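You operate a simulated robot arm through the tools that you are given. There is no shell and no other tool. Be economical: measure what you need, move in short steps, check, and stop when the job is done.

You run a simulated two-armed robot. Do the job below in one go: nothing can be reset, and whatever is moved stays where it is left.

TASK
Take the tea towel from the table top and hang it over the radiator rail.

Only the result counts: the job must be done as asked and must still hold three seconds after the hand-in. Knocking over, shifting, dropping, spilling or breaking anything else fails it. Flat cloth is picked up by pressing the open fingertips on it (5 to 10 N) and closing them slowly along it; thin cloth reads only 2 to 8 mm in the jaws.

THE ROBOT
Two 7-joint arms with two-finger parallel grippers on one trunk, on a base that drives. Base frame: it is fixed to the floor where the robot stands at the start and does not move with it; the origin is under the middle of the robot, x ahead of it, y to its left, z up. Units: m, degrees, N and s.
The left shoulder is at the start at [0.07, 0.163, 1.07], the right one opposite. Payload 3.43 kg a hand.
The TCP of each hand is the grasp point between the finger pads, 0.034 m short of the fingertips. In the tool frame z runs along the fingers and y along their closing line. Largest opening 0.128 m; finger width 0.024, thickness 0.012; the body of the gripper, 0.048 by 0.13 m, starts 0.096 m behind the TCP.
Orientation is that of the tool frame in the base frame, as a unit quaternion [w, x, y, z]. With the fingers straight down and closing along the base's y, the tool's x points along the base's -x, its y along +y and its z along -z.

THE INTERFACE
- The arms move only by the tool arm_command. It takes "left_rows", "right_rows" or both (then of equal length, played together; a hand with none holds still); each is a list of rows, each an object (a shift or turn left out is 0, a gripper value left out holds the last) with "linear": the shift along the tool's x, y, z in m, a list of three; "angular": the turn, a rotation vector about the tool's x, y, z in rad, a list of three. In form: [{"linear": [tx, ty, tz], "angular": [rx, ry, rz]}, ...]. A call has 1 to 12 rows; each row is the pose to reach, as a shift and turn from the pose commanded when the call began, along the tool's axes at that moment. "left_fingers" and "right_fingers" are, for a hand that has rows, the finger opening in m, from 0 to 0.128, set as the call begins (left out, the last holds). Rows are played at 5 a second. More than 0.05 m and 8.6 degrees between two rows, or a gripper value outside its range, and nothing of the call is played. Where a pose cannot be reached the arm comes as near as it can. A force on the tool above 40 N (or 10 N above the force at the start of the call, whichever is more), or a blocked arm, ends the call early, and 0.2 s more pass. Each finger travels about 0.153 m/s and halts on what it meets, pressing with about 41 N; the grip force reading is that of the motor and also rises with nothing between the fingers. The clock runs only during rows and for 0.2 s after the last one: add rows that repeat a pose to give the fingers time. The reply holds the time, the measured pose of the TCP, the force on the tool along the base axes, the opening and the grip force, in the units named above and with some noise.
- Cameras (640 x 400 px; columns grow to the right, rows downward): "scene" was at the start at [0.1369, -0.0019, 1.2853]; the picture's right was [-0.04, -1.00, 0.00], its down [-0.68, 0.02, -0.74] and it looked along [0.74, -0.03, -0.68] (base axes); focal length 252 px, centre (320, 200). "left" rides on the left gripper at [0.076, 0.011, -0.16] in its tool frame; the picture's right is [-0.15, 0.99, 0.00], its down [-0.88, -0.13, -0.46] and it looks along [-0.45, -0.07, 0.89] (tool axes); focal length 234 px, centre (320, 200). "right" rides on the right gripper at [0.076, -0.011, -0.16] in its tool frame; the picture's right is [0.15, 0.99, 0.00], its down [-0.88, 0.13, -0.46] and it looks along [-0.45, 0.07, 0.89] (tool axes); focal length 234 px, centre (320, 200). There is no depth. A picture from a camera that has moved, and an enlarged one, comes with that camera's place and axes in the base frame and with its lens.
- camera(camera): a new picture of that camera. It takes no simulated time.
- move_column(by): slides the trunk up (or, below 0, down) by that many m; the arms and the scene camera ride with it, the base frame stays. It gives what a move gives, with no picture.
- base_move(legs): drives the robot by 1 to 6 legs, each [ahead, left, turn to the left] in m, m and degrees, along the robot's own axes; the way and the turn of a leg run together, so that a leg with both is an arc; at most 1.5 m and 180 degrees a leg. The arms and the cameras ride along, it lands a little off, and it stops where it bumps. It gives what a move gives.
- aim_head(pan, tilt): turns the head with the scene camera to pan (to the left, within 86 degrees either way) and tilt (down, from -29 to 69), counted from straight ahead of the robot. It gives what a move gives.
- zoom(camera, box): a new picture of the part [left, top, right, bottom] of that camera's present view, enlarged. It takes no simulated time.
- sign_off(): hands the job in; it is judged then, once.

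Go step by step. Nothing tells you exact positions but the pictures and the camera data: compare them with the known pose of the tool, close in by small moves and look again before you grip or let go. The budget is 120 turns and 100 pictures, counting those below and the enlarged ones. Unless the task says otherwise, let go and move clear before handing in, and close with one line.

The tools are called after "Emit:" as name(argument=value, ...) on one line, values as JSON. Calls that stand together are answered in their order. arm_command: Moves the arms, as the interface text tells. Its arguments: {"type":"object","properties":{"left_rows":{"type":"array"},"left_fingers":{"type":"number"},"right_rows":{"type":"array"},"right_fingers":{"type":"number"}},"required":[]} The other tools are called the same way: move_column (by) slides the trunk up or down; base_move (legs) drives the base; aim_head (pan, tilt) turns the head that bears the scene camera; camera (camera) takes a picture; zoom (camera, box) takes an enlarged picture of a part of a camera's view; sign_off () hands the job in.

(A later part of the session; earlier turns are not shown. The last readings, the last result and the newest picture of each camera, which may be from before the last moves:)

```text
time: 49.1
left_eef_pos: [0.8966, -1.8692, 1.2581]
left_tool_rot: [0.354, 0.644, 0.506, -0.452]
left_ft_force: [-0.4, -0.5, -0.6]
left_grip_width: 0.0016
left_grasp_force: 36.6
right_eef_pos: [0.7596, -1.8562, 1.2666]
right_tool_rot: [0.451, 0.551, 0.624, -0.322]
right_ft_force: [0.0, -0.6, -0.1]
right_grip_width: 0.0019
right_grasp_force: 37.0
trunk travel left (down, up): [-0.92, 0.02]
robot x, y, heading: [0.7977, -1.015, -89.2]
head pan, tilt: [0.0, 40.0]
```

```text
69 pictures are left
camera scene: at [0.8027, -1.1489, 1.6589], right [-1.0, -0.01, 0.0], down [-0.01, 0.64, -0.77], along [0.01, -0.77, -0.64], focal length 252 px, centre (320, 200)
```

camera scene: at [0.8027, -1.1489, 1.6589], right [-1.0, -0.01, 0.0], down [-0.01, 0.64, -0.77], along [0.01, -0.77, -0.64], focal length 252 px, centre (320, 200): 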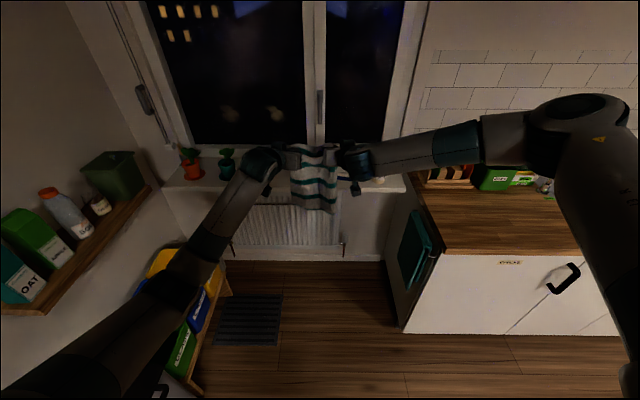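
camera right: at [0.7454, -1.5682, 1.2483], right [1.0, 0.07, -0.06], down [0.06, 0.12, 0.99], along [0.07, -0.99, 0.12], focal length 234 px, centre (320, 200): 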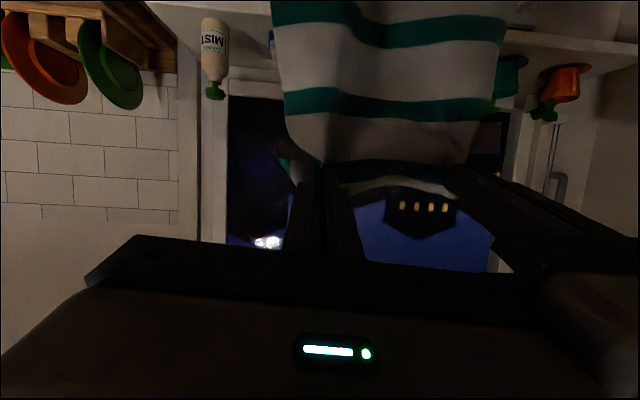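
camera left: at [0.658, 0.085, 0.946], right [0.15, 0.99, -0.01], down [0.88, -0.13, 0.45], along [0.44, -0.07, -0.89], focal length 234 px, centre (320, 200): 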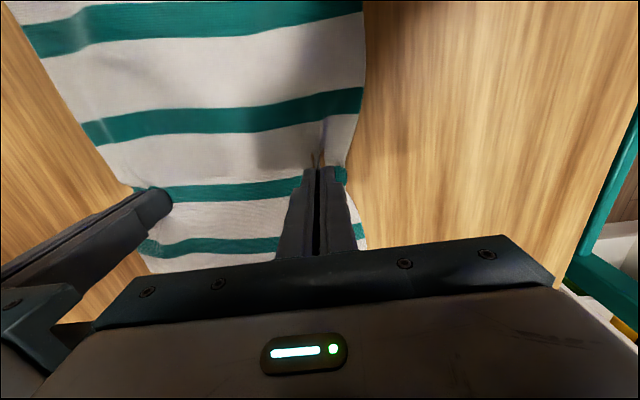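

Good, both are tracking now. Next I'll match the two tips' spacing and height, and pitch up to nearly level.

Emit:
arm_command(left_rows=[{"linear": [0.0005, 0.005, -0.001]}, {"linear": [0.001, 0.0097, -0.0023], "angular": [0, -0.09, 0]}, {"linear": [0.001, 0.0097, -0.0023], "angular": [0, -0.18, 0]}, {"linear": [0.001, 0.0097, -0.0023], "angular": [0, -0.26, 0]}, {"linear": [0.001, 0.0097, -0.0023], "angular": [0, -0.26, 0]}], right_rows=[{"linear": [0.0005, -0.0065, 0.006]}, {"linear": [0.001, -0.0129, 0.0123], "angular": [0, -0.1, -0.03]}, {"linear": [0.001, -0.0129, 0.0123], "angular": [0, -0.2, -0.06]}, {"linear": [0.001, -0.0129, 0.0123], "angular": [0, -0.29, -0.1]}, {"linear": [0.001, -0.0129, 0.0123], "angular": [0, -0.29, -0.1]}])

Emit:
camera(camera="scene")

Emit:
camera(camera="left")

```text
time: 50.3
left_eef_pos: [0.9098, -1.8699, 1.2558]
left_tool_rot: [0.417, 0.579, 0.456, -0.531]
left_ft_force: [-0.4, 0.8, 0.8]
left_grip_width: 0.0017
left_grasp_force: 36.5
right_eef_pos: [0.7566, -1.862, 1.2627]
right_tool_rot: [0.451, 0.55, 0.624, -0.323]
right_ft_force: [0.1, 0.6, 0.5]
right_grip_width: 0.0019
right_grasp_force: 36.7
right hand out of reach, approached as far as the arm can: row 2, 3, 4, 5
trunk travel left (down, up): [-0.92, 0.02]
robot x, y, heading: [0.7989, -1.0154, -89.2]
head pan, tilt: [0.0, 40.0]
```

```text
68 pictures are left
camera scene: at [0.8042, -1.1488, 1.6589], right [-1.0, -0.01, 0.0], down [-0.01, 0.64, -0.77], along [0.01, -0.77, -0.64], focal length 252 px, centre (320, 200)
```

scene: 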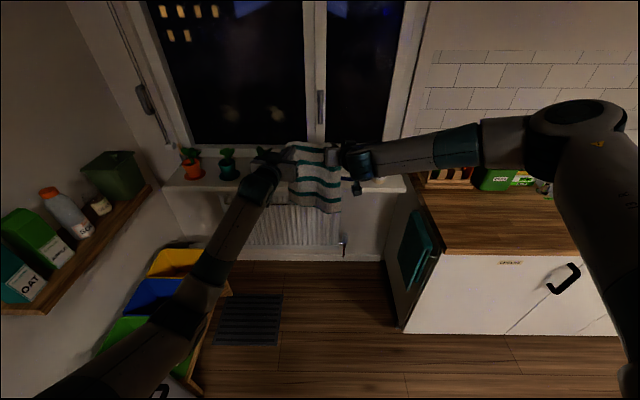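

```text
67 pictures are left
camera left: at [0.9607, -1.711, 1.1949], right [0.96, -0.24, 0.14], down [-0.04, 0.4, 0.92], along [-0.28, -0.88, 0.37], focal length 234 px, centre (320, 200)
```

left: 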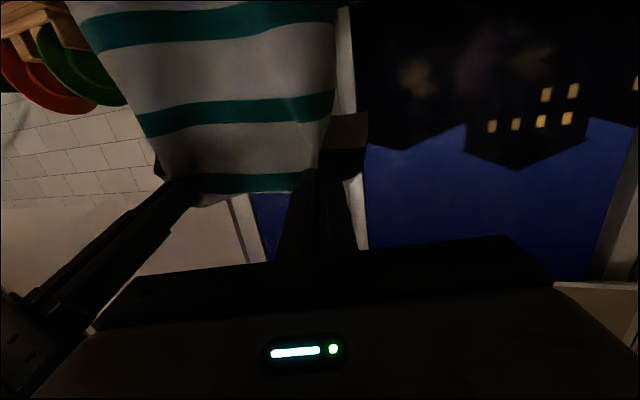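

The right arm still can't pitch up. I'll raise both hands relative to the shoulders and retry its rotation there.

Emit:
arm_command(left_rows=[{"linear": [-0.03, 0, -0.0025]}, {"linear": [-0.06, 0, -0.005]}, {"linear": [-0.09, 0, -0.0075]}, {"linear": [-0.119, 0, -0.01]}, {"linear": [-0.119, 0, -0.01]}, {"linear": [-0.119, 0, -0.01]}, {"linear": [-0.119, 0, -0.01]}, {"linear": [-0.119, 0, -0.01]}], right_rows=[{"linear": [-0.0275, 0.003, -0.0115]}, {"linear": [-0.055, 0.006, -0.023]}, {"linear": [-0.0825, 0.0085, -0.0345]}, {"linear": [-0.11, 0.0114, -0.046]}, {"linear": [-0.11, 0.0114, -0.046], "angular": [0, -0.1, -0.03]}, {"linear": [-0.11, 0.0114, -0.046], "angular": [0, -0.2, -0.06]}, {"linear": [-0.11, 0.0114, -0.046], "angular": [0, -0.29, -0.1]}, {"linear": [-0.11, 0.0114, -0.046], "angular": [0, -0.29, -0.1]}])

Emit:
camera(camera="scene")

```text
time: 52.1
left_eef_pos: [0.9104, -1.8698, 1.3742]
left_tool_rot: [0.417, 0.58, 0.457, -0.531]
left_ft_force: [0.1, 0.0, -0.7]
left_grip_width: 0.0019
left_grasp_force: 36.4
right_eef_pos: [0.755, -1.8624, 1.3828]
right_tool_rot: [0.489, 0.511, 0.6, -0.374]
right_ft_force: [0.4, 0.1, -0.3]
right_grip_width: 0.0021
right_grasp_force: 36.8
right hand out of reach, approached as far as the arm can: row 6, 7, 8
trunk travel left (down, up): [-0.92, 0.02]
robot x, y, heading: [0.7989, -1.0181, -89.1]
head pan, tilt: [0.0, 40.0]
```

```text
66 pictures are left
camera scene: at [0.8039, -1.149, 1.6589], right [-1.0, -0.01, 0.0], down [-0.01, 0.64, -0.77], along [0.01, -0.77, -0.64], focal length 252 px, centre (320, 200)
```

scene: 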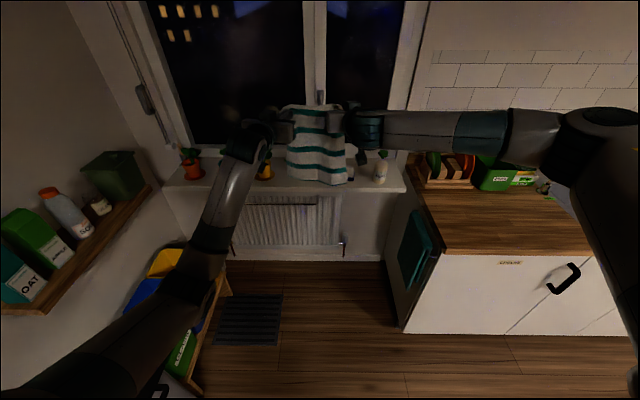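

Raising helps: right pitch is now about 14°. I'll do the same again.

Emit:
arm_command(left_rows=[{"linear": [-0.037, 0, -0.003]}, {"linear": [-0.075, 0, -0.006]}, {"linear": [-0.112, 0, -0.01]}, {"linear": [-0.149, 0, -0.013]}, {"linear": [-0.149, 0, -0.013]}, {"linear": [-0.149, 0, -0.013]}, {"linear": [-0.149, 0, -0.013]}], right_rows=[{"linear": [-0.035, 0.001, -0.007]}, {"linear": [-0.07, 0.003, -0.013]}, {"linear": [-0.105, 0.004, -0.02]}, {"linear": [-0.139, 0.0055, -0.026]}, {"linear": [-0.139, 0.0055, -0.026], "angular": [0, -0.08, -0.025]}, {"linear": [-0.139, 0.0055, -0.026], "angular": [0, -0.16, -0.05]}, {"linear": [-0.139, 0.0055, -0.026], "angular": [0, -0.16, -0.05]}])

Emit:
camera(camera="scene")

```text
time: 53.7
left_eef_pos: [0.9084, -1.8669, 1.5243]
left_tool_rot: [0.417, 0.579, 0.456, -0.532]
left_ft_force: [0.8, 0.5, 0.9]
left_grip_width: 0.0017
left_grasp_force: 36.6
right_eef_pos: [0.7564, -1.8677, 1.5247]
right_tool_rot: [0.527, 0.463, 0.572, -0.425]
right_ft_force: [-0.1, -0.8, 0.3]
right_grip_width: 0.0019
right_grasp_force: 36.5
trunk travel left (down, up): [-0.92, 0.02]
robot x, y, heading: [0.8006, -1.0111, -89.3]
head pan, tilt: [0.0, 40.0]
```

```text
65 pictures are left
camera scene: at [0.8042, -1.1479, 1.659], right [-1.0, -0.01, 0.0], down [-0.01, 0.64, -0.77], along [0.01, -0.77, -0.64], focal length 252 px, centre (320, 200)
```

scene: 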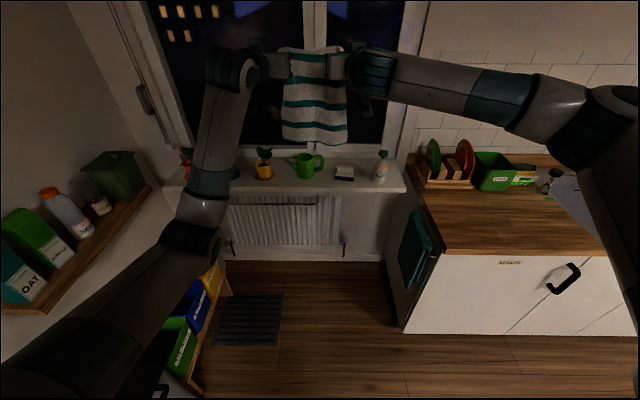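

Both hands are now level and matched. I'll sidestep left so the towel lines up with the rail, then lower the trunk in two stages.

Emit:
base_move(legs=[[0, 0.19, 0]])

Emit:
move_column(by=-0.4)

Emit:
camera(camera="scene")

Emit:
aim_head(pan=50, tilt=50)

Emit:
camera(camera="scene")

```text
time: 55.2
left_eef_pos: [1.0898, -1.8654, 1.5242]
left_tool_rot: [0.419, 0.579, 0.457, -0.53]
left_ft_force: [-0.4, 0.5, 0.1]
left_grip_width: 0.002
left_grasp_force: 36.7
right_eef_pos: [0.9362, -1.8666, 1.5237]
right_tool_rot: [0.527, 0.465, 0.571, -0.425]
right_ft_force: [-0.6, 0.6, -0.2]
right_grip_width: 0.0019
right_grasp_force: 36.4
trunk travel left (down, up): [-0.92, 0.02]
robot x, y, heading: [0.9853, -1.0112, -89.1]
head pan, tilt: [0.0, 40.0]
```

```text
time: 59.0
left_eef_pos: [1.0926, -1.8648, 1.1244]
left_tool_rot: [0.418, 0.579, 0.457, -0.531]
left_ft_force: [0.6, -0.1, 0.0]
left_grip_width: 0.0019
left_grasp_force: 36.2
right_eef_pos: [0.9396, -1.8664, 1.1239]
right_tool_rot: [0.525, 0.465, 0.571, -0.426]
right_ft_force: [-0.8, -0.6, -0.2]
right_grip_width: 0.0022
right_grasp_force: 37.5
trunk travel left (down, up): [-0.52, 0.42]
robot x, y, heading: [0.9818, -1.0124, -89.5]
head pan, tilt: [0.0, 40.0]
```

```text
64 pictures are left
camera scene: at [0.9882, -1.1461, 1.259], right [-1.0, -0.01, 0.0], down [-0.01, 0.64, -0.77], along [0.01, -0.77, -0.64], focal length 252 px, centre (320, 200)
```

scene: 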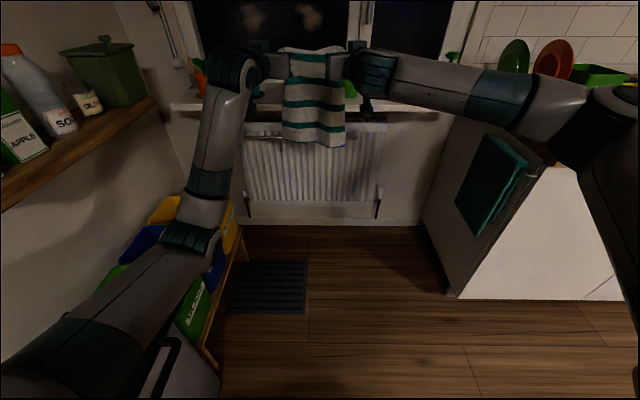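

```text
time: 60.2
left_eef_pos: [1.093, -1.8655, 1.1239]
left_tool_rot: [0.417, 0.58, 0.457, -0.531]
left_ft_force: [0.4, -0.5, -0.5]
left_grip_width: 0.0017
left_grasp_force: 36.6
right_eef_pos: [0.9399, -1.8671, 1.1237]
right_tool_rot: [0.526, 0.464, 0.572, -0.426]
right_ft_force: [0.0, 0.1, -1.2]
right_grip_width: 0.0023
right_grasp_force: 36.4
trunk travel left (down, up): [-0.52, 0.42]
robot x, y, heading: [0.9831, -1.0091, -89.1]
head pan, tilt: [50.0, 50.0]
```

```text
63 pictures are left
camera scene: at [1.0467, -1.11, 1.2448], right [-0.63, -0.77, 0.0], down [-0.59, 0.48, -0.64], along [0.5, -0.41, -0.77], focal length 252 px, centre (320, 200)
```

scene: 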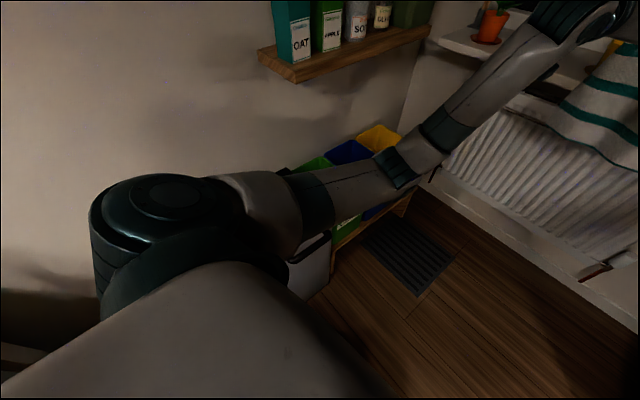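

Emit:
aim_head(pan=0, tilt=40)

Emit:
zoom(camera="scene", box=[220, 70, 420, 195])

Emit:
zoom(camera="scene", box=[100, 170, 320, 400])

```text
time: 61.4
left_eef_pos: [1.0924, -1.8661, 1.1244]
left_tool_rot: [0.417, 0.579, 0.456, -0.531]
left_ft_force: [0.4, -0.8, -0.7]
left_grip_width: 0.002
left_grasp_force: 36.8
right_eef_pos: [0.9406, -1.8661, 1.1226]
right_tool_rot: [0.526, 0.464, 0.572, -0.425]
right_ft_force: [0.0, 0.1, 0.0]
right_grip_width: 0.0021
right_grasp_force: 36.5
trunk travel left (down, up): [-0.52, 0.42]
robot x, y, heading: [0.9836, -1.0108, -89.2]
head pan, tilt: [0.0, 40.0]
```

```text
3.20 times, centred on (320, 132) of scene
camera zoom: at [0.9883, -1.1462, 1.2589], right [-1.0, -0.01, 0.0], down [-0.01, 0.64, -0.77], along [0.01, -0.77, -0.64], focal length 805 px, centre (320, 416)
```

zoom: 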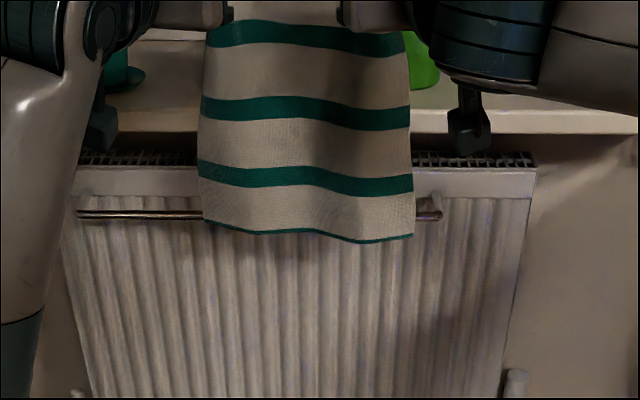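

```text
1.74 times, centred on (210, 285) of scene
camera zoom: at [0.9883, -1.1462, 1.2589], right [-1.0, -0.01, 0.0], down [-0.01, 0.64, -0.77], along [0.01, -0.77, -0.64], focal length 438 px, centre (511, 52)
```

zoom: 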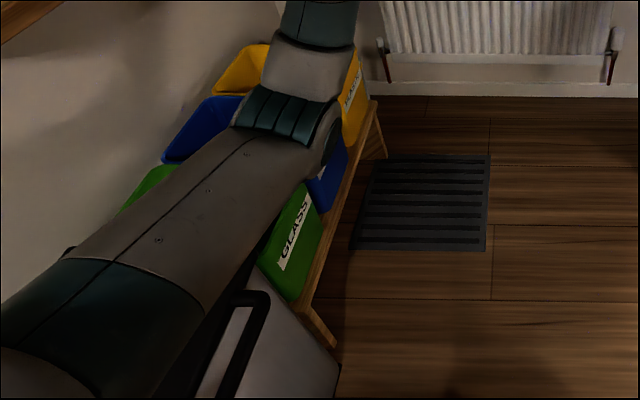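

Rail confirmed at x 0.83–1.34, z 0.745. The rack and bin start at about x 1.40. I'll shift 3 cm right for elbow clearance and lower the rest of the way.

Emit:
base_move(legs=[[0, -0.03, 0]])

Emit:
move_column(by=-0.15)

Emit:
aim_head(pan=35, tilt=50)

Emit:
camera(camera="scene")

```text
time: 62.2
left_eef_pos: [1.0622, -1.8658, 1.1258]
left_tool_rot: [0.417, 0.58, 0.457, -0.531]
left_ft_force: [0.0, -0.4, -0.2]
left_grip_width: 0.002
left_grasp_force: 36.1
right_eef_pos: [0.9102, -1.8667, 1.1238]
right_tool_rot: [0.527, 0.464, 0.573, -0.424]
right_ft_force: [0.2, 0.2, 0.1]
right_grip_width: 0.0022
right_grasp_force: 37.0
trunk travel left (down, up): [-0.52, 0.42]
robot x, y, heading: [0.9527, -1.0121, -89.4]
head pan, tilt: [0.0, 40.0]
```

```text
time: 64.0
left_eef_pos: [1.0644, -1.8667, 0.975]
left_tool_rot: [0.418, 0.579, 0.457, -0.531]
left_ft_force: [-0.2, -0.2, 0.3]
left_grip_width: 0.0018
left_grasp_force: 36.8
right_eef_pos: [0.9093, -1.8665, 0.9744]
right_tool_rot: [0.526, 0.464, 0.573, -0.424]
right_ft_force: [0.2, 0.4, -0.7]
right_grip_width: 0.002
right_grasp_force: 37.0
trunk travel left (down, up): [-0.37, 0.57]
robot x, y, heading: [0.9511, -1.0138, -88.9]
head pan, tilt: [0.0, 40.0]
```

```text
time: 65.0
left_eef_pos: [1.0638, -1.8658, 0.9737]
left_tool_rot: [0.417, 0.579, 0.458, -0.53]
left_ft_force: [0.4, 0.1, -0.9]
left_grip_width: 0.0016
left_grasp_force: 36.4
right_eef_pos: [0.9112, -1.8661, 0.9737]
right_tool_rot: [0.527, 0.463, 0.572, -0.424]
right_ft_force: [0.5, 0.0, -0.9]
right_grip_width: 0.0018
right_grasp_force: 37.1
trunk travel left (down, up): [-0.37, 0.57]
robot x, y, heading: [0.9517, -1.0095, -89.2]
head pan, tilt: [35.0, 50.0]
```

```text
60 pictures are left
camera scene: at [1.0019, -1.124, 1.0948], right [-0.81, -0.58, 0.0], down [-0.45, 0.62, -0.64], along [0.38, -0.52, -0.77], focal length 252 px, centre (320, 200)
```

scene: 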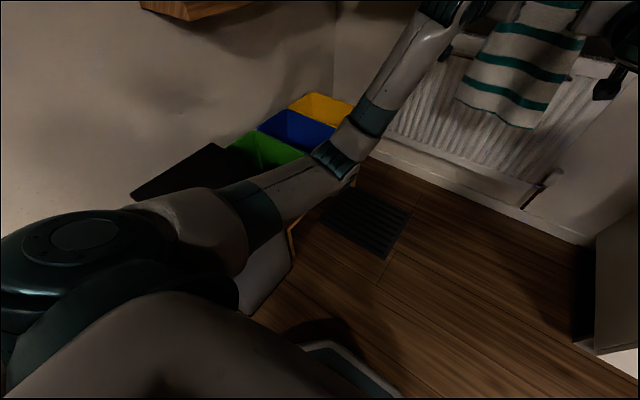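

Emit:
move_column(by=-0.14)

Emit:
camera(camera="scene")

Emit:
aim_head(pan=-10, tilt=25)

Emit:
camera(camera="scene")

```text
time: 66.7
left_eef_pos: [1.0644, -1.8652, 0.8342]
left_tool_rot: [0.418, 0.579, 0.457, -0.531]
left_ft_force: [0.3, 1.0, 0.4]
left_grip_width: 0.0015
left_grasp_force: 36.3
right_eef_pos: [0.9099, -1.8667, 0.8336]
right_tool_rot: [0.526, 0.464, 0.573, -0.425]
right_ft_force: [-0.1, 1.0, -0.5]
right_grip_width: 0.0024
right_grasp_force: 37.0
trunk travel left (down, up): [-0.23, 0.71]
robot x, y, heading: [0.9535, -1.0119, -89.1]
head pan, tilt: [35.0, 50.0]
```

```text
59 pictures are left
camera scene: at [1.002, -1.1237, 0.9549], right [-0.81, -0.59, 0.0], down [-0.45, 0.62, -0.64], along [0.38, -0.52, -0.77], focal length 252 px, centre (320, 200)
```

scene: 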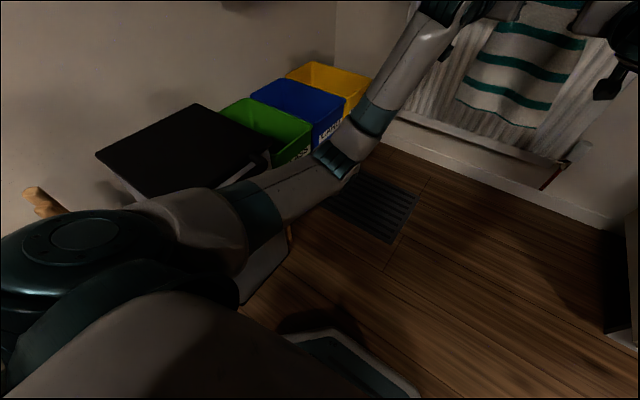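

```text
time: 67.8
left_eef_pos: [1.064, -1.8655, 0.8352]
left_tool_rot: [0.417, 0.579, 0.457, -0.53]
left_ft_force: [-0.1, -1.1, -0.4]
left_grip_width: 0.0018
left_grasp_force: 36.2
right_eef_pos: [0.9101, -1.8663, 0.8342]
right_tool_rot: [0.526, 0.464, 0.572, -0.425]
right_ft_force: [-1.6, 0.2, -1.1]
right_grip_width: 0.0021
right_grasp_force: 36.5
trunk travel left (down, up): [-0.23, 0.71]
robot x, y, heading: [0.9558, -1.0172, -89.3]
head pan, tilt: [-10.0, 25.0]
```

```text
58 pictures are left
camera scene: at [0.9423, -1.1525, 0.9922], right [-0.99, 0.16, 0.0], down [0.07, 0.42, -0.91], along [-0.14, -0.89, -0.42], focal length 252 px, centre (320, 200)
```

scene: 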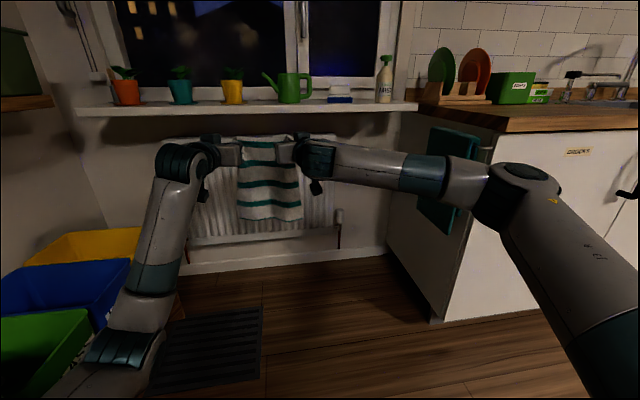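

Everything is lined up: the towel is centred near x 0.985, with the hands between the sill and rail heights. I'll advance towards the rail.

Emit:
base_move(legs=[[0.2, 0, 0]])

Emit:
camera(camera="scene")

Emit:
camera(camera="left")

```text
time: 69.4
left_eef_pos: [1.0708, -2.0707, 0.834]
left_tool_rot: [0.419, 0.578, 0.459, -0.529]
left_ft_force: [0.4, -1.5, -0.2]
left_grip_width: 0.002
left_grasp_force: 37.1
right_eef_pos: [0.9187, -2.0735, 0.8331]
right_tool_rot: [0.528, 0.462, 0.573, -0.424]
right_ft_force: [0.1, 0.2, -0.1]
right_grip_width: 0.0018
right_grasp_force: 36.9
trunk travel left (down, up): [-0.23, 0.71]
robot x, y, heading: [0.9556, -1.2209, -88.8]
head pan, tilt: [-10.0, 25.0]
```

```text
57 pictures are left
camera scene: at [0.9464, -1.3596, 0.9921], right [-0.99, 0.15, 0.0], down [0.07, 0.42, -0.91], along [-0.14, -0.9, -0.42], focal length 252 px, centre (320, 200)
```

scene: 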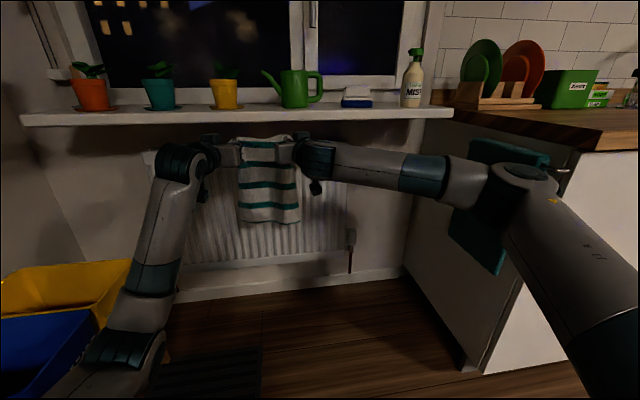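

```text
56 pictures are left
camera left: at [1.1212, -1.9132, 0.7729], right [0.96, -0.24, 0.14], down [-0.04, 0.4, 0.92], along [-0.28, -0.89, 0.37], focal length 234 px, centre (320, 200)
```

left: 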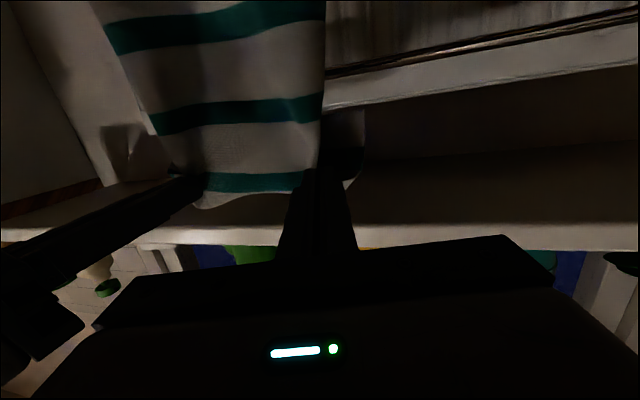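

The flap hangs to about z 0.77, just clearing the rail top, and the fingers sit below the sill underside (about 0.885). I'll creep in.

Emit:
base_move(legs=[[0.08, 0, 0]])

Emit:
camera(camera="left")

Emit:
camera(camera="scene")

```text
time: 70.5
left_eef_pos: [1.0719, -2.1506, 0.8328]
left_tool_rot: [0.418, 0.578, 0.459, -0.529]
left_ft_force: [0.4, 0.0, -0.1]
left_grip_width: 0.0019
left_grasp_force: 36.6
right_eef_pos: [0.9188, -2.1519, 0.8334]
right_tool_rot: [0.526, 0.463, 0.574, -0.423]
right_ft_force: [-0.1, -1.0, -0.7]
right_grip_width: 0.0019
right_grasp_force: 37.2
trunk travel left (down, up): [-0.23, 0.71]
robot x, y, heading: [0.9567, -1.3001, -88.9]
head pan, tilt: [-10.0, 25.0]
```

```text
55 pictures are left
camera left: at [1.1217, -1.9918, 0.7726], right [0.96, -0.24, 0.14], down [-0.04, 0.4, 0.92], along [-0.28, -0.89, 0.37], focal length 234 px, centre (320, 200)
```

left: 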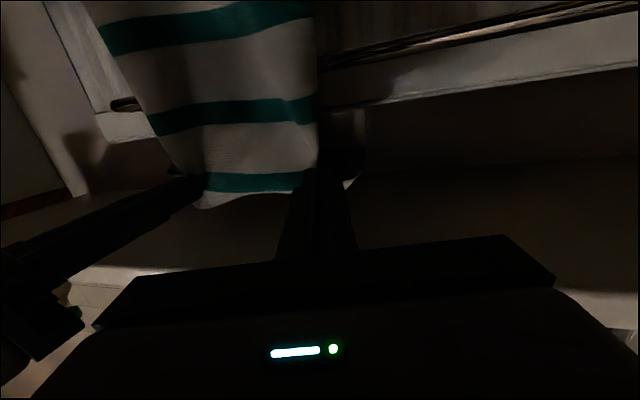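

```text
54 pictures are left
camera scene: at [0.9477, -1.438, 0.992], right [-0.99, 0.16, 0.0], down [0.07, 0.42, -0.91], along [-0.14, -0.89, -0.42], focal length 252 px, centre (320, 200)
```

scene: 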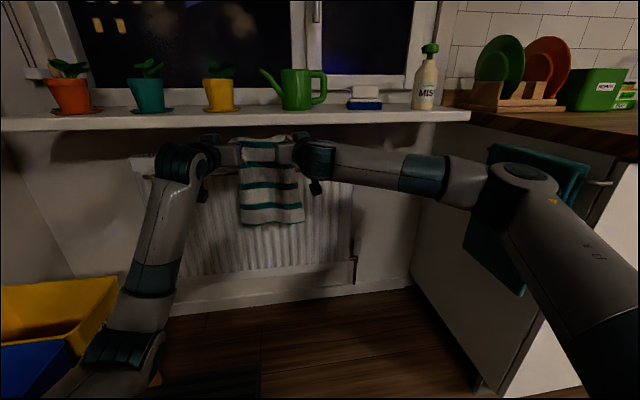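

Emit:
base_move(legs=[[0.07, 0, 0]])

Emit:
camera(camera="left")

Emit:
camera(camera="right")

Emit:
camera(camera="scene")

```text
time: 71.5
left_eef_pos: [1.071, -2.2211, 0.8332]
left_tool_rot: [0.417, 0.579, 0.458, -0.53]
left_ft_force: [-0.5, -0.2, -0.2]
left_grip_width: 0.0018
left_grasp_force: 36.4
right_eef_pos: [0.9167, -2.2209, 0.8319]
right_tool_rot: [0.526, 0.464, 0.573, -0.425]
right_ft_force: [0.7, 0.3, -1.3]
right_grip_width: 0.0017
right_grasp_force: 36.9
trunk travel left (down, up): [-0.23, 0.71]
robot x, y, heading: [0.9608, -1.3657, -88.9]
head pan, tilt: [-10.0, 25.0]
```

```text
53 pictures are left
camera left: at [1.1212, -2.0624, 0.7726], right [0.96, -0.24, 0.14], down [-0.04, 0.4, 0.92], along [-0.28, -0.89, 0.37], focal length 234 px, centre (320, 200)
```

left: 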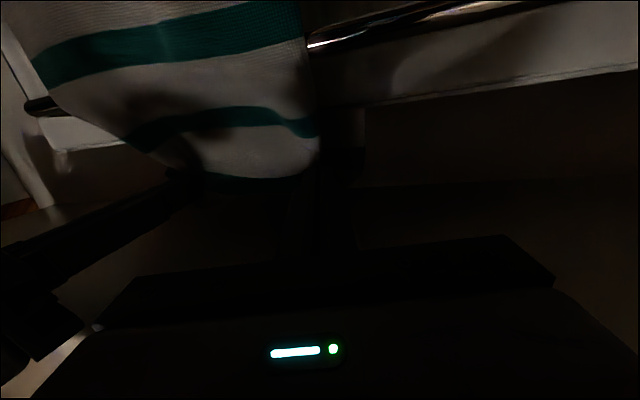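

```text
52 pictures are left
camera right: at [0.8711, -2.0627, 0.7706], right [0.96, 0.22, -0.14], down [0.05, 0.4, 0.92], along [0.26, -0.89, 0.37], focal length 234 px, centre (320, 200)
```

right: 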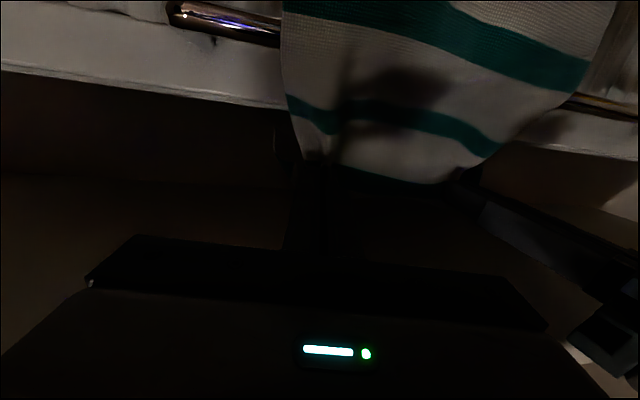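

```text
51 pictures are left
camera scene: at [0.9485, -1.5081, 0.9921], right [-0.99, 0.16, 0.0], down [0.07, 0.42, -0.91], along [-0.14, -0.89, -0.42], focal length 252 px, centre (320, 200)
```

scene: 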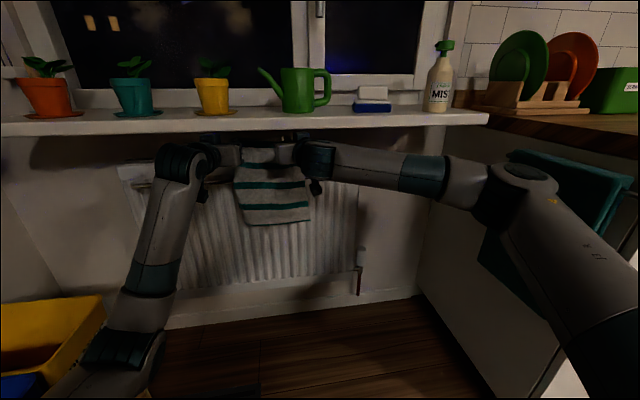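

The main part now drapes against the rail and the flap is beyond it. I'll dip the fingertips into the slot behind the rail, pitching down about 30°, to get more cloth behind it.

Emit:
arm_command(left_rows=[{"linear": [0.016, 0.001, 0.005], "angular": [0, 0.1, 0]}, {"linear": [0.032, 0.002, 0.01], "angular": [0, 0.22, 0]}, {"linear": [0.048, 0.003, 0.015], "angular": [0, 0.35, 0]}, {"linear": [0.058, 0.0032, 0.018], "angular": [0, 0.45, 0]}, {"linear": [0.0635, 0.0034, 0.0195], "angular": [0, 0.52, 0]}, {"linear": [0.0635, 0.0034, 0.0195], "angular": [0, 0.52, 0]}], right_rows=[{"linear": [0.016, -0.001, 0.005], "angular": [0, 0.1, 0]}, {"linear": [0.032, -0.002, 0.01], "angular": [0, 0.22, 0]}, {"linear": [0.048, -0.0025, 0.015], "angular": [0, 0.35, 0]}, {"linear": [0.058, -0.0028, 0.018], "angular": [0, 0.45, 0]}, {"linear": [0.0635, -0.0029, 0.0195], "angular": [0, 0.52, 0]}, {"linear": [0.0635, -0.0029, 0.0195], "angular": [0, 0.52, 0]}])

Emit:
camera(camera="left")

Emit:
camera(camera="right")

Emit:
zoom(camera="scene", box=[150, 100, 350, 240])

```text
time: 72.9
left_eef_pos: [1.0704, -2.2345, 0.7684]
left_tool_rot: [0.286, 0.696, 0.55, -0.363]
left_ft_force: [0.5, -0.4, -0.8]
left_grip_width: 0.0019
left_grasp_force: 37.4
right_eef_pos: [0.9177, -2.2363, 0.7685]
right_tool_rot: [0.361, 0.557, 0.689, -0.291]
right_ft_force: [-0.1, 0.2, 0.3]
right_grip_width: 0.002
right_grasp_force: 37.0
trunk travel left (down, up): [-0.23, 0.71]
robot x, y, heading: [0.9605, -1.3699, -89.0]
head pan, tilt: [-10.0, 25.0]
```

```text
50 pictures are left
camera left: at [1.1235, -2.0675, 0.799], right [0.94, -0.31, 0.12], down [-0.16, -0.1, 0.98], along [-0.29, -0.95, -0.14], focal length 234 px, centre (320, 200)
```

left: 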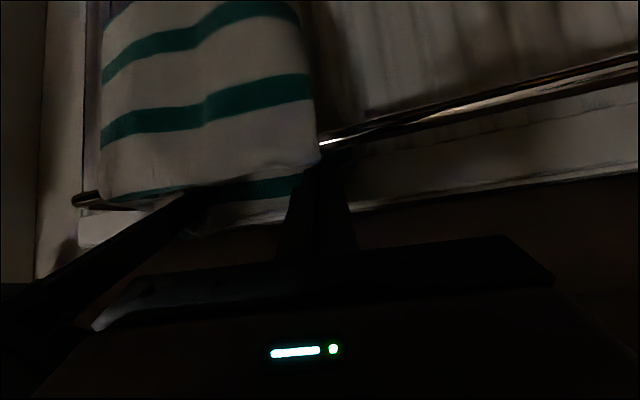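

```text
49 pictures are left
camera right: at [0.869, -2.0685, 0.7976], right [0.95, 0.29, -0.12], down [0.15, -0.1, 0.98], along [0.27, -0.95, -0.14], focal length 234 px, centre (320, 200)
```

right: 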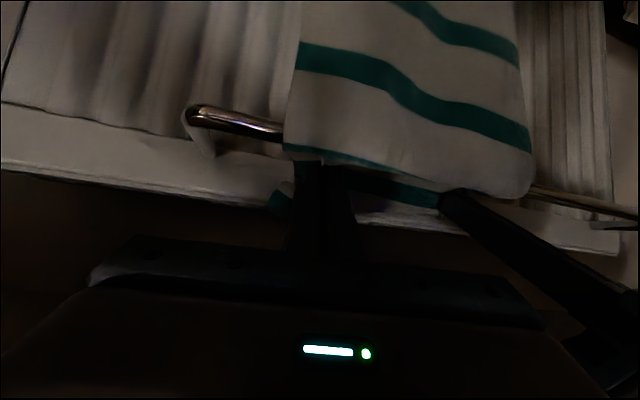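

```text
2.86 times, centred on (250, 170) of scene
camera zoom: at [0.9485, -1.5074, 0.9922], right [-0.99, 0.16, 0.0], down [0.07, 0.42, -0.91], along [-0.14, -0.89, -0.42], focal length 719 px, centre (520, 286)
```

zoom: 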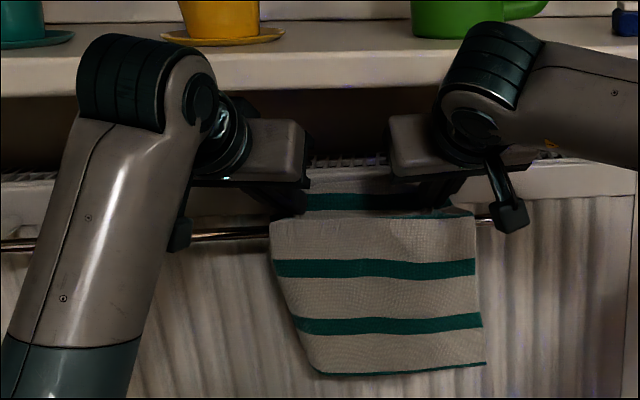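

The cloth lies over the rail. I want to check whether the rear flap is hanging in the slot or caught on the radiator's top edge.

Emit:
zoom(camera="scene", box=[225, 140, 305, 190])

Emit:
zoom(camera="right", box=[220, 120, 540, 260])

```text
8.00 times, centred on (265, 165) of scene
camera zoom: at [0.9485, -1.5074, 0.9922], right [-0.99, 0.16, 0.0], down [0.07, 0.42, -0.91], along [-0.14, -0.89, -0.42], focal length 2012 px, centre (760, 480)
```

zoom: 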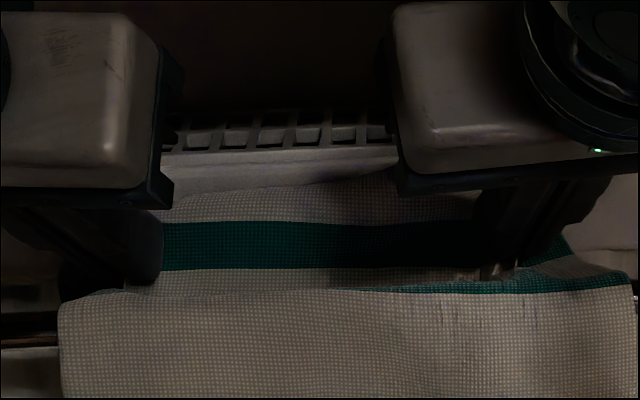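

```text
2.00 times, centred on (380, 190) of right
camera zoom: at [0.869, -2.0685, 0.7976], right [0.95, 0.29, -0.12], down [0.15, -0.1, 0.98], along [0.27, -0.95, -0.14], focal length 468 px, centre (200, 220)
```

zoom: 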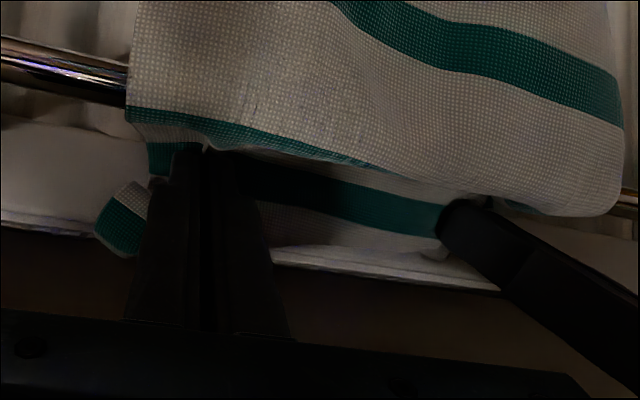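

The flap got pushed upward against the radiator face. I'll back the tips up and out to let it drop, then re-enter the slot more gently.

Emit:
arm_command(left_rows=[{"linear": [-0.007, -0.0015, -0.0127], "angular": [0, -0.13, 0]}, {"linear": [-0.014, -0.003, -0.0254], "angular": [0, -0.26, 0]}, {"linear": [-0.021, -0.0045, -0.038], "angular": [0, -0.39, 0]}, {"linear": [-0.028, -0.006, -0.051], "angular": [0, -0.52, 0]}, {"linear": [-0.0349, -0.0077, -0.0636], "angular": [0, -0.52, 0]}, {"linear": [-0.0349, -0.0077, -0.0636], "angular": [0, -0.52, 0]}, {"linear": [-0.0349, -0.0077, -0.0636], "angular": [0, -0.52, 0]}], right_rows=[{"linear": [-0.007, 0.0014, -0.0127], "angular": [0, -0.13, 0]}, {"linear": [-0.014, 0.0028, -0.0254], "angular": [0, -0.26, 0]}, {"linear": [-0.021, 0.0042, -0.038], "angular": [0, -0.39, 0]}, {"linear": [-0.028, 0.0056, -0.051], "angular": [0, -0.52, 0]}, {"linear": [-0.035, 0.0069, -0.0635], "angular": [0, -0.52, 0]}, {"linear": [-0.035, 0.0069, -0.0635], "angular": [0, -0.52, 0]}, {"linear": [-0.035, 0.0069, -0.0635], "angular": [0, -0.52, 0]}])

Emit:
zoom(camera="right", box=[160, 0, 640, 260])

Emit:
zoom(camera="scene", box=[215, 130, 311, 190])

```text
time: 74.5
left_eef_pos: [1.0718, -2.2012, 0.832]
left_tool_rot: [0.419, 0.578, 0.458, -0.53]
left_ft_force: [-0.1, -0.2, -0.2]
left_grip_width: 0.0018
left_grasp_force: 36.3
right_eef_pos: [0.9171, -2.2029, 0.8332]
right_tool_rot: [0.526, 0.464, 0.573, -0.424]
right_ft_force: [-0.1, 0.7, -0.6]
right_grip_width: 0.0023
right_grasp_force: 37.0
trunk travel left (down, up): [-0.23, 0.71]
robot x, y, heading: [0.9597, -1.3672, -89.3]
head pan, tilt: [-10.0, 25.0]
```

```text
1.33 times, centred on (400, 130) of right
camera zoom: at [0.8702, -2.0436, 0.7708], right [0.96, 0.22, -0.14], down [0.05, 0.4, 0.92], along [0.26, -0.89, 0.37], focal length 312 px, centre (213, 293)
```

zoom: 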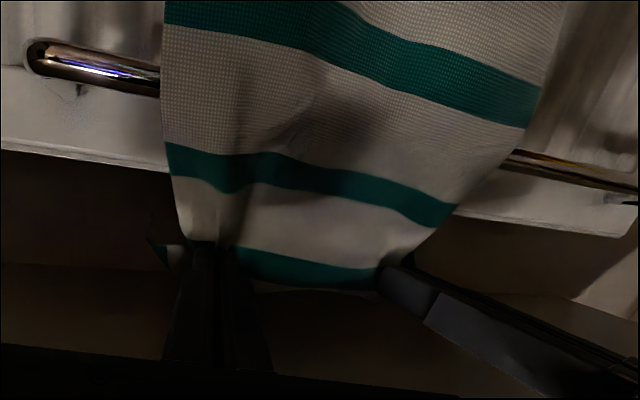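

```text
6.67 times, centred on (263, 160) of scene
camera zoom: at [0.9485, -1.5075, 0.9922], right [-0.99, 0.16, 0.0], down [0.07, 0.42, -0.91], along [-0.14, -0.89, -0.42], focal length 1677 px, centre (700, 467)
```

zoom: 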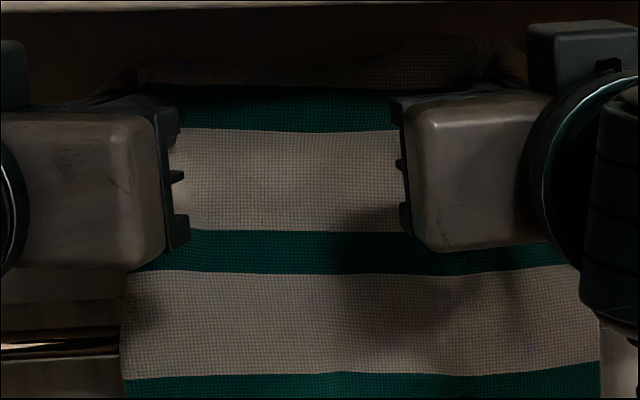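

Level fingers make the stiff flap arch forward rather than hang, so dipping pushes it up the radiator. Better plan: reach deeper so about 16 cm lies behind the rail, release over the slot, then tuck the cloth down with closed fingertips.

Emit:
arm_command(left_rows=[{"linear": [0.006, 0, 0.001]}, {"linear": [0.0062, 0.005, 0.021]}, {"linear": [0.0062, 0.01, 0.043]}, {"linear": [0.0062, 0.0153, 0.065]}, {"linear": [0.0062, 0.0153, 0.065]}, {"linear": [0.0062, 0.0153, 0.065]}], right_rows=[{"linear": [0.006, 0, 0.001]}, {"linear": [0.0064, -0.0045, 0.021]}, {"linear": [0.0064, -0.009, 0.043]}, {"linear": [0.0064, -0.0137, 0.0654]}, {"linear": [0.0064, -0.0137, 0.0654]}, {"linear": [0.0064, -0.0137, 0.0654]}])

Emit:
zoom(camera="right", box=[160, 0, 640, 260])

Emit:
zoom(camera="scene", box=[170, 110, 350, 230])

```text
time: 75.9
left_eef_pos: [1.07, -2.2658, 0.8202]
left_tool_rot: [0.417, 0.579, 0.457, -0.531]
left_ft_force: [-0.3, 0.4, -0.4]
left_grip_width: 0.0019
left_grasp_force: 36.6
right_eef_pos: [0.9154, -2.2706, 0.8213]
right_tool_rot: [0.526, 0.463, 0.572, -0.425]
right_ft_force: [-0.9, 0.3, 0.0]
right_grip_width: 0.0018
right_grasp_force: 36.7
trunk travel left (down, up): [-0.23, 0.71]
robot x, y, heading: [0.958, -1.3652, -89.1]
head pan, tilt: [-10.0, 25.0]
```

```text
1.33 times, centred on (400, 130) of right
camera zoom: at [0.8693, -2.1104, 0.7589], right [0.96, 0.22, -0.14], down [0.05, 0.4, 0.92], along [0.26, -0.89, 0.37], focal length 312 px, centre (213, 293)
```

zoom: 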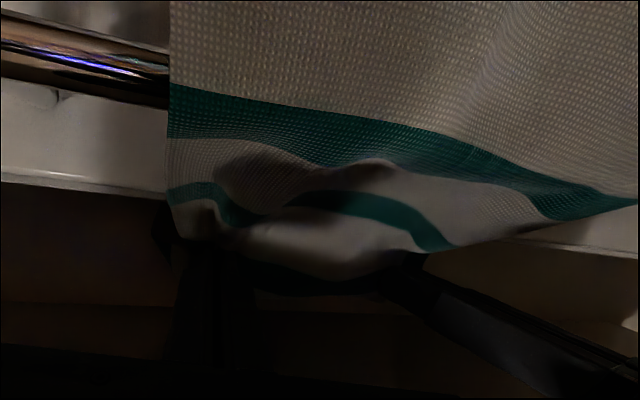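

```text
3.33 times, centred on (260, 170) of scene
camera zoom: at [0.9485, -1.5074, 0.9922], right [-0.99, 0.16, 0.0], down [0.07, 0.42, -0.91], along [-0.14, -0.89, -0.42], focal length 838 px, centre (520, 300)
```

zoom: 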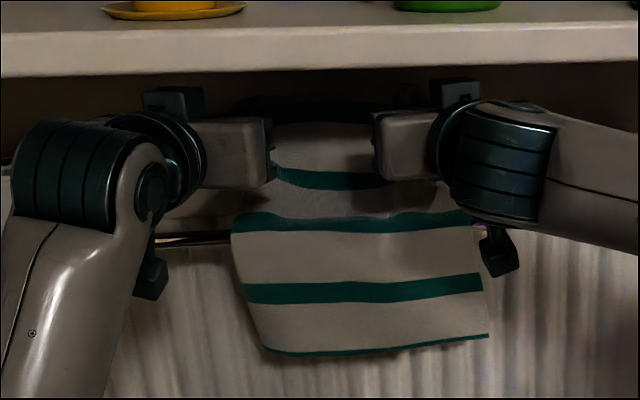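

About 15 cm hangs in front, and the rest is over and behind the rail. I'll open the grippers a little and look.

Emit:
arm_command(left_rows=[{}, {}, {}, {}], right_rows=[{}, {}, {}, {}], left_fingers=0.03, right_fingers=0.03)

Emit:
zoom(camera="right", box=[160, 0, 640, 260])

Emit:
zoom(camera="scene", box=[170, 110, 350, 230])

```text
time: 76.9
left_eef_pos: [1.0703, -2.2672, 0.8198]
left_tool_rot: [0.417, 0.579, 0.457, -0.531]
left_ft_force: [-0.5, 0.8, -0.3]
left_grip_width: 0.0299
left_grasp_force: 0.0
right_eef_pos: [0.9154, -2.2706, 0.8203]
right_tool_rot: [0.526, 0.464, 0.573, -0.424]
right_ft_force: [-0.7, -0.1, 0.3]
right_grip_width: 0.0301
right_grasp_force: 0.0
trunk travel left (down, up): [-0.23, 0.71]
robot x, y, heading: [0.9597, -1.3646, -88.8]
head pan, tilt: [-10.0, 25.0]
```

```text
1.33 times, centred on (400, 130) of right
camera zoom: at [0.8692, -2.1103, 0.7588], right [0.96, 0.22, -0.14], down [0.05, 0.4, 0.92], along [0.26, -0.89, 0.37], focal length 312 px, centre (213, 293)
```

zoom: 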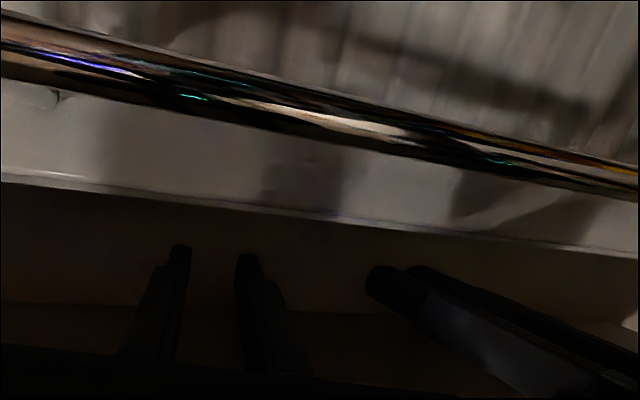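

```text
3.33 times, centred on (260, 170) of scene
camera zoom: at [0.9485, -1.5074, 0.9922], right [-0.99, 0.16, 0.0], down [0.07, 0.42, -0.91], along [-0.14, -0.89, -0.42], focal length 838 px, centre (520, 300)
```

zoom: 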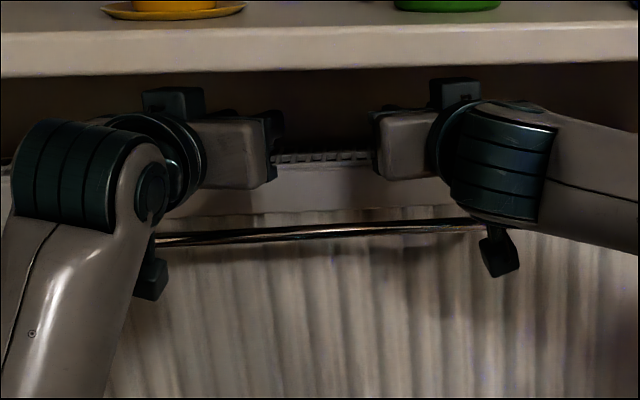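

The towel slid off: the back part was lying level, so nothing balanced the front. I'll find where it fell.

Emit:
aim_head(pan=0, tilt=60)

Emit:
camera(camera="scene")

```text
time: 77.9
left_eef_pos: [1.0695, -2.266, 0.8206]
left_tool_rot: [0.418, 0.579, 0.457, -0.53]
left_ft_force: [0.5, -0.7, 0.2]
left_grip_width: 0.0298
left_grasp_force: 0.0
right_eef_pos: [0.9166, -2.2702, 0.8204]
right_tool_rot: [0.526, 0.464, 0.572, -0.425]
right_ft_force: [-0.1, -0.5, -0.2]
right_grip_width: 0.0303
right_grasp_force: 0.1
trunk travel left (down, up): [-0.23, 0.71]
robot x, y, heading: [0.9575, -1.3647, -89.0]
head pan, tilt: [0.0, 60.0]
```

```text
39 pictures are left
camera scene: at [0.9641, -1.4831, 0.9422], right [-1.0, -0.02, 0.0], down [-0.01, 0.87, -0.5], along [0.01, -0.5, -0.87], focal length 252 px, centre (320, 200)
```

scene: 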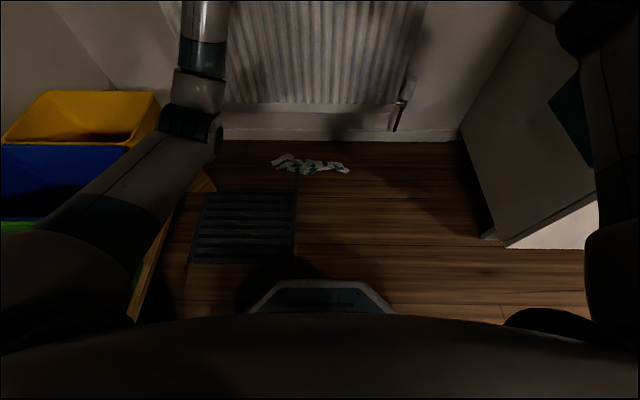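

It's on the floor right under the rail, seemingly folded accordion-style. I'll take a closer look.

Emit:
zoom(camera="scene", box=[250, 135, 370, 195])

```text
5.33 times, centred on (310, 165) of scene
camera zoom: at [0.9641, -1.4831, 0.9422], right [-1.0, -0.02, 0.0], down [-0.01, 0.87, -0.5], along [0.01, -0.5, -0.87], focal length 1342 px, centre (373, 387)
```

zoom: 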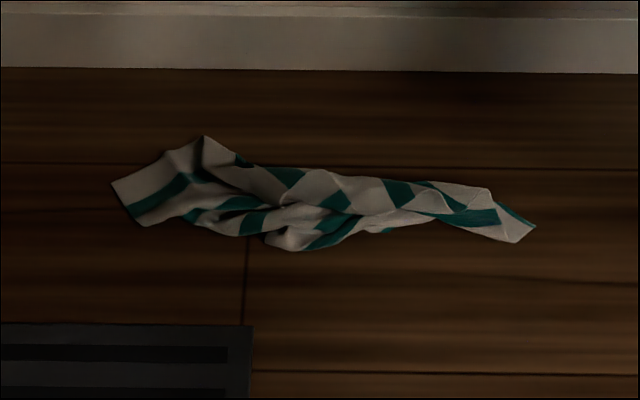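

The pile lies along x ≈ 0.84–1.21 at y ≈ -2.2, with two opposite towel corners at its ends. I'll pick it up by both ends, so one end can go behind the rail while the other hand carries the front weight. First I back out from under the sill and lower the trunk.

Emit:
base_move(legs=[[-0.3, 0, 0]])

Emit:
move_column(by=-0.2)

Emit:
camera(camera="scene")

```text
time: 79.9
left_eef_pos: [1.061, -1.9726, 0.821]
left_tool_rot: [0.417, 0.58, 0.456, -0.531]
left_ft_force: [0.5, 0.3, 0.6]
left_grip_width: 0.0298
left_grasp_force: 0.0
right_eef_pos: [0.9069, -1.9737, 0.8202]
right_tool_rot: [0.526, 0.464, 0.572, -0.425]
right_ft_force: [0.4, 0.1, 0.6]
right_grip_width: 0.03
right_grasp_force: 0.1
trunk travel left (down, up): [-0.23, 0.71]
robot x, y, heading: [0.9525, -1.0719, -89.5]
head pan, tilt: [0.0, 60.0]
```

```text
time: 82.1
left_eef_pos: [1.0612, -1.9729, 0.6211]
left_tool_rot: [0.416, 0.581, 0.455, -0.532]
left_ft_force: [-0.4, -0.5, 0.7]
left_grip_width: 0.0298
left_grasp_force: 0.0
right_eef_pos: [0.9065, -1.974, 0.6213]
right_tool_rot: [0.525, 0.465, 0.571, -0.426]
right_ft_force: [-0.2, -0.3, -0.7]
right_grip_width: 0.0298
right_grasp_force: 0.0
trunk travel left (down, up): [-0.03, 0.91]
robot x, y, heading: [0.9567, -1.0693, -89.3]
head pan, tilt: [0.0, 60.0]
```

```text
37 pictures are left
camera scene: at [0.9597, -1.1881, 0.7423], right [-1.0, -0.01, 0.0], down [-0.01, 0.87, -0.5], along [0.01, -0.5, -0.87], focal length 252 px, centre (320, 200)
```

scene: 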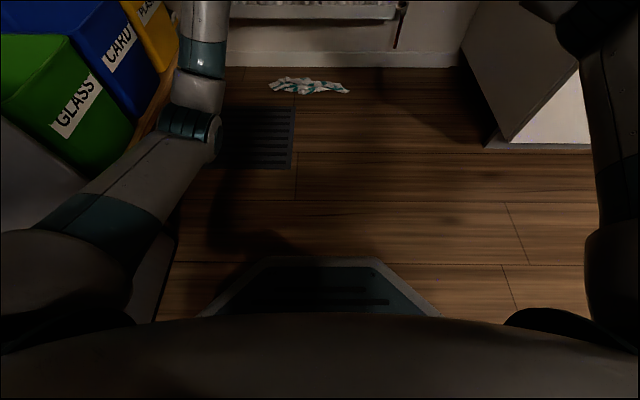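

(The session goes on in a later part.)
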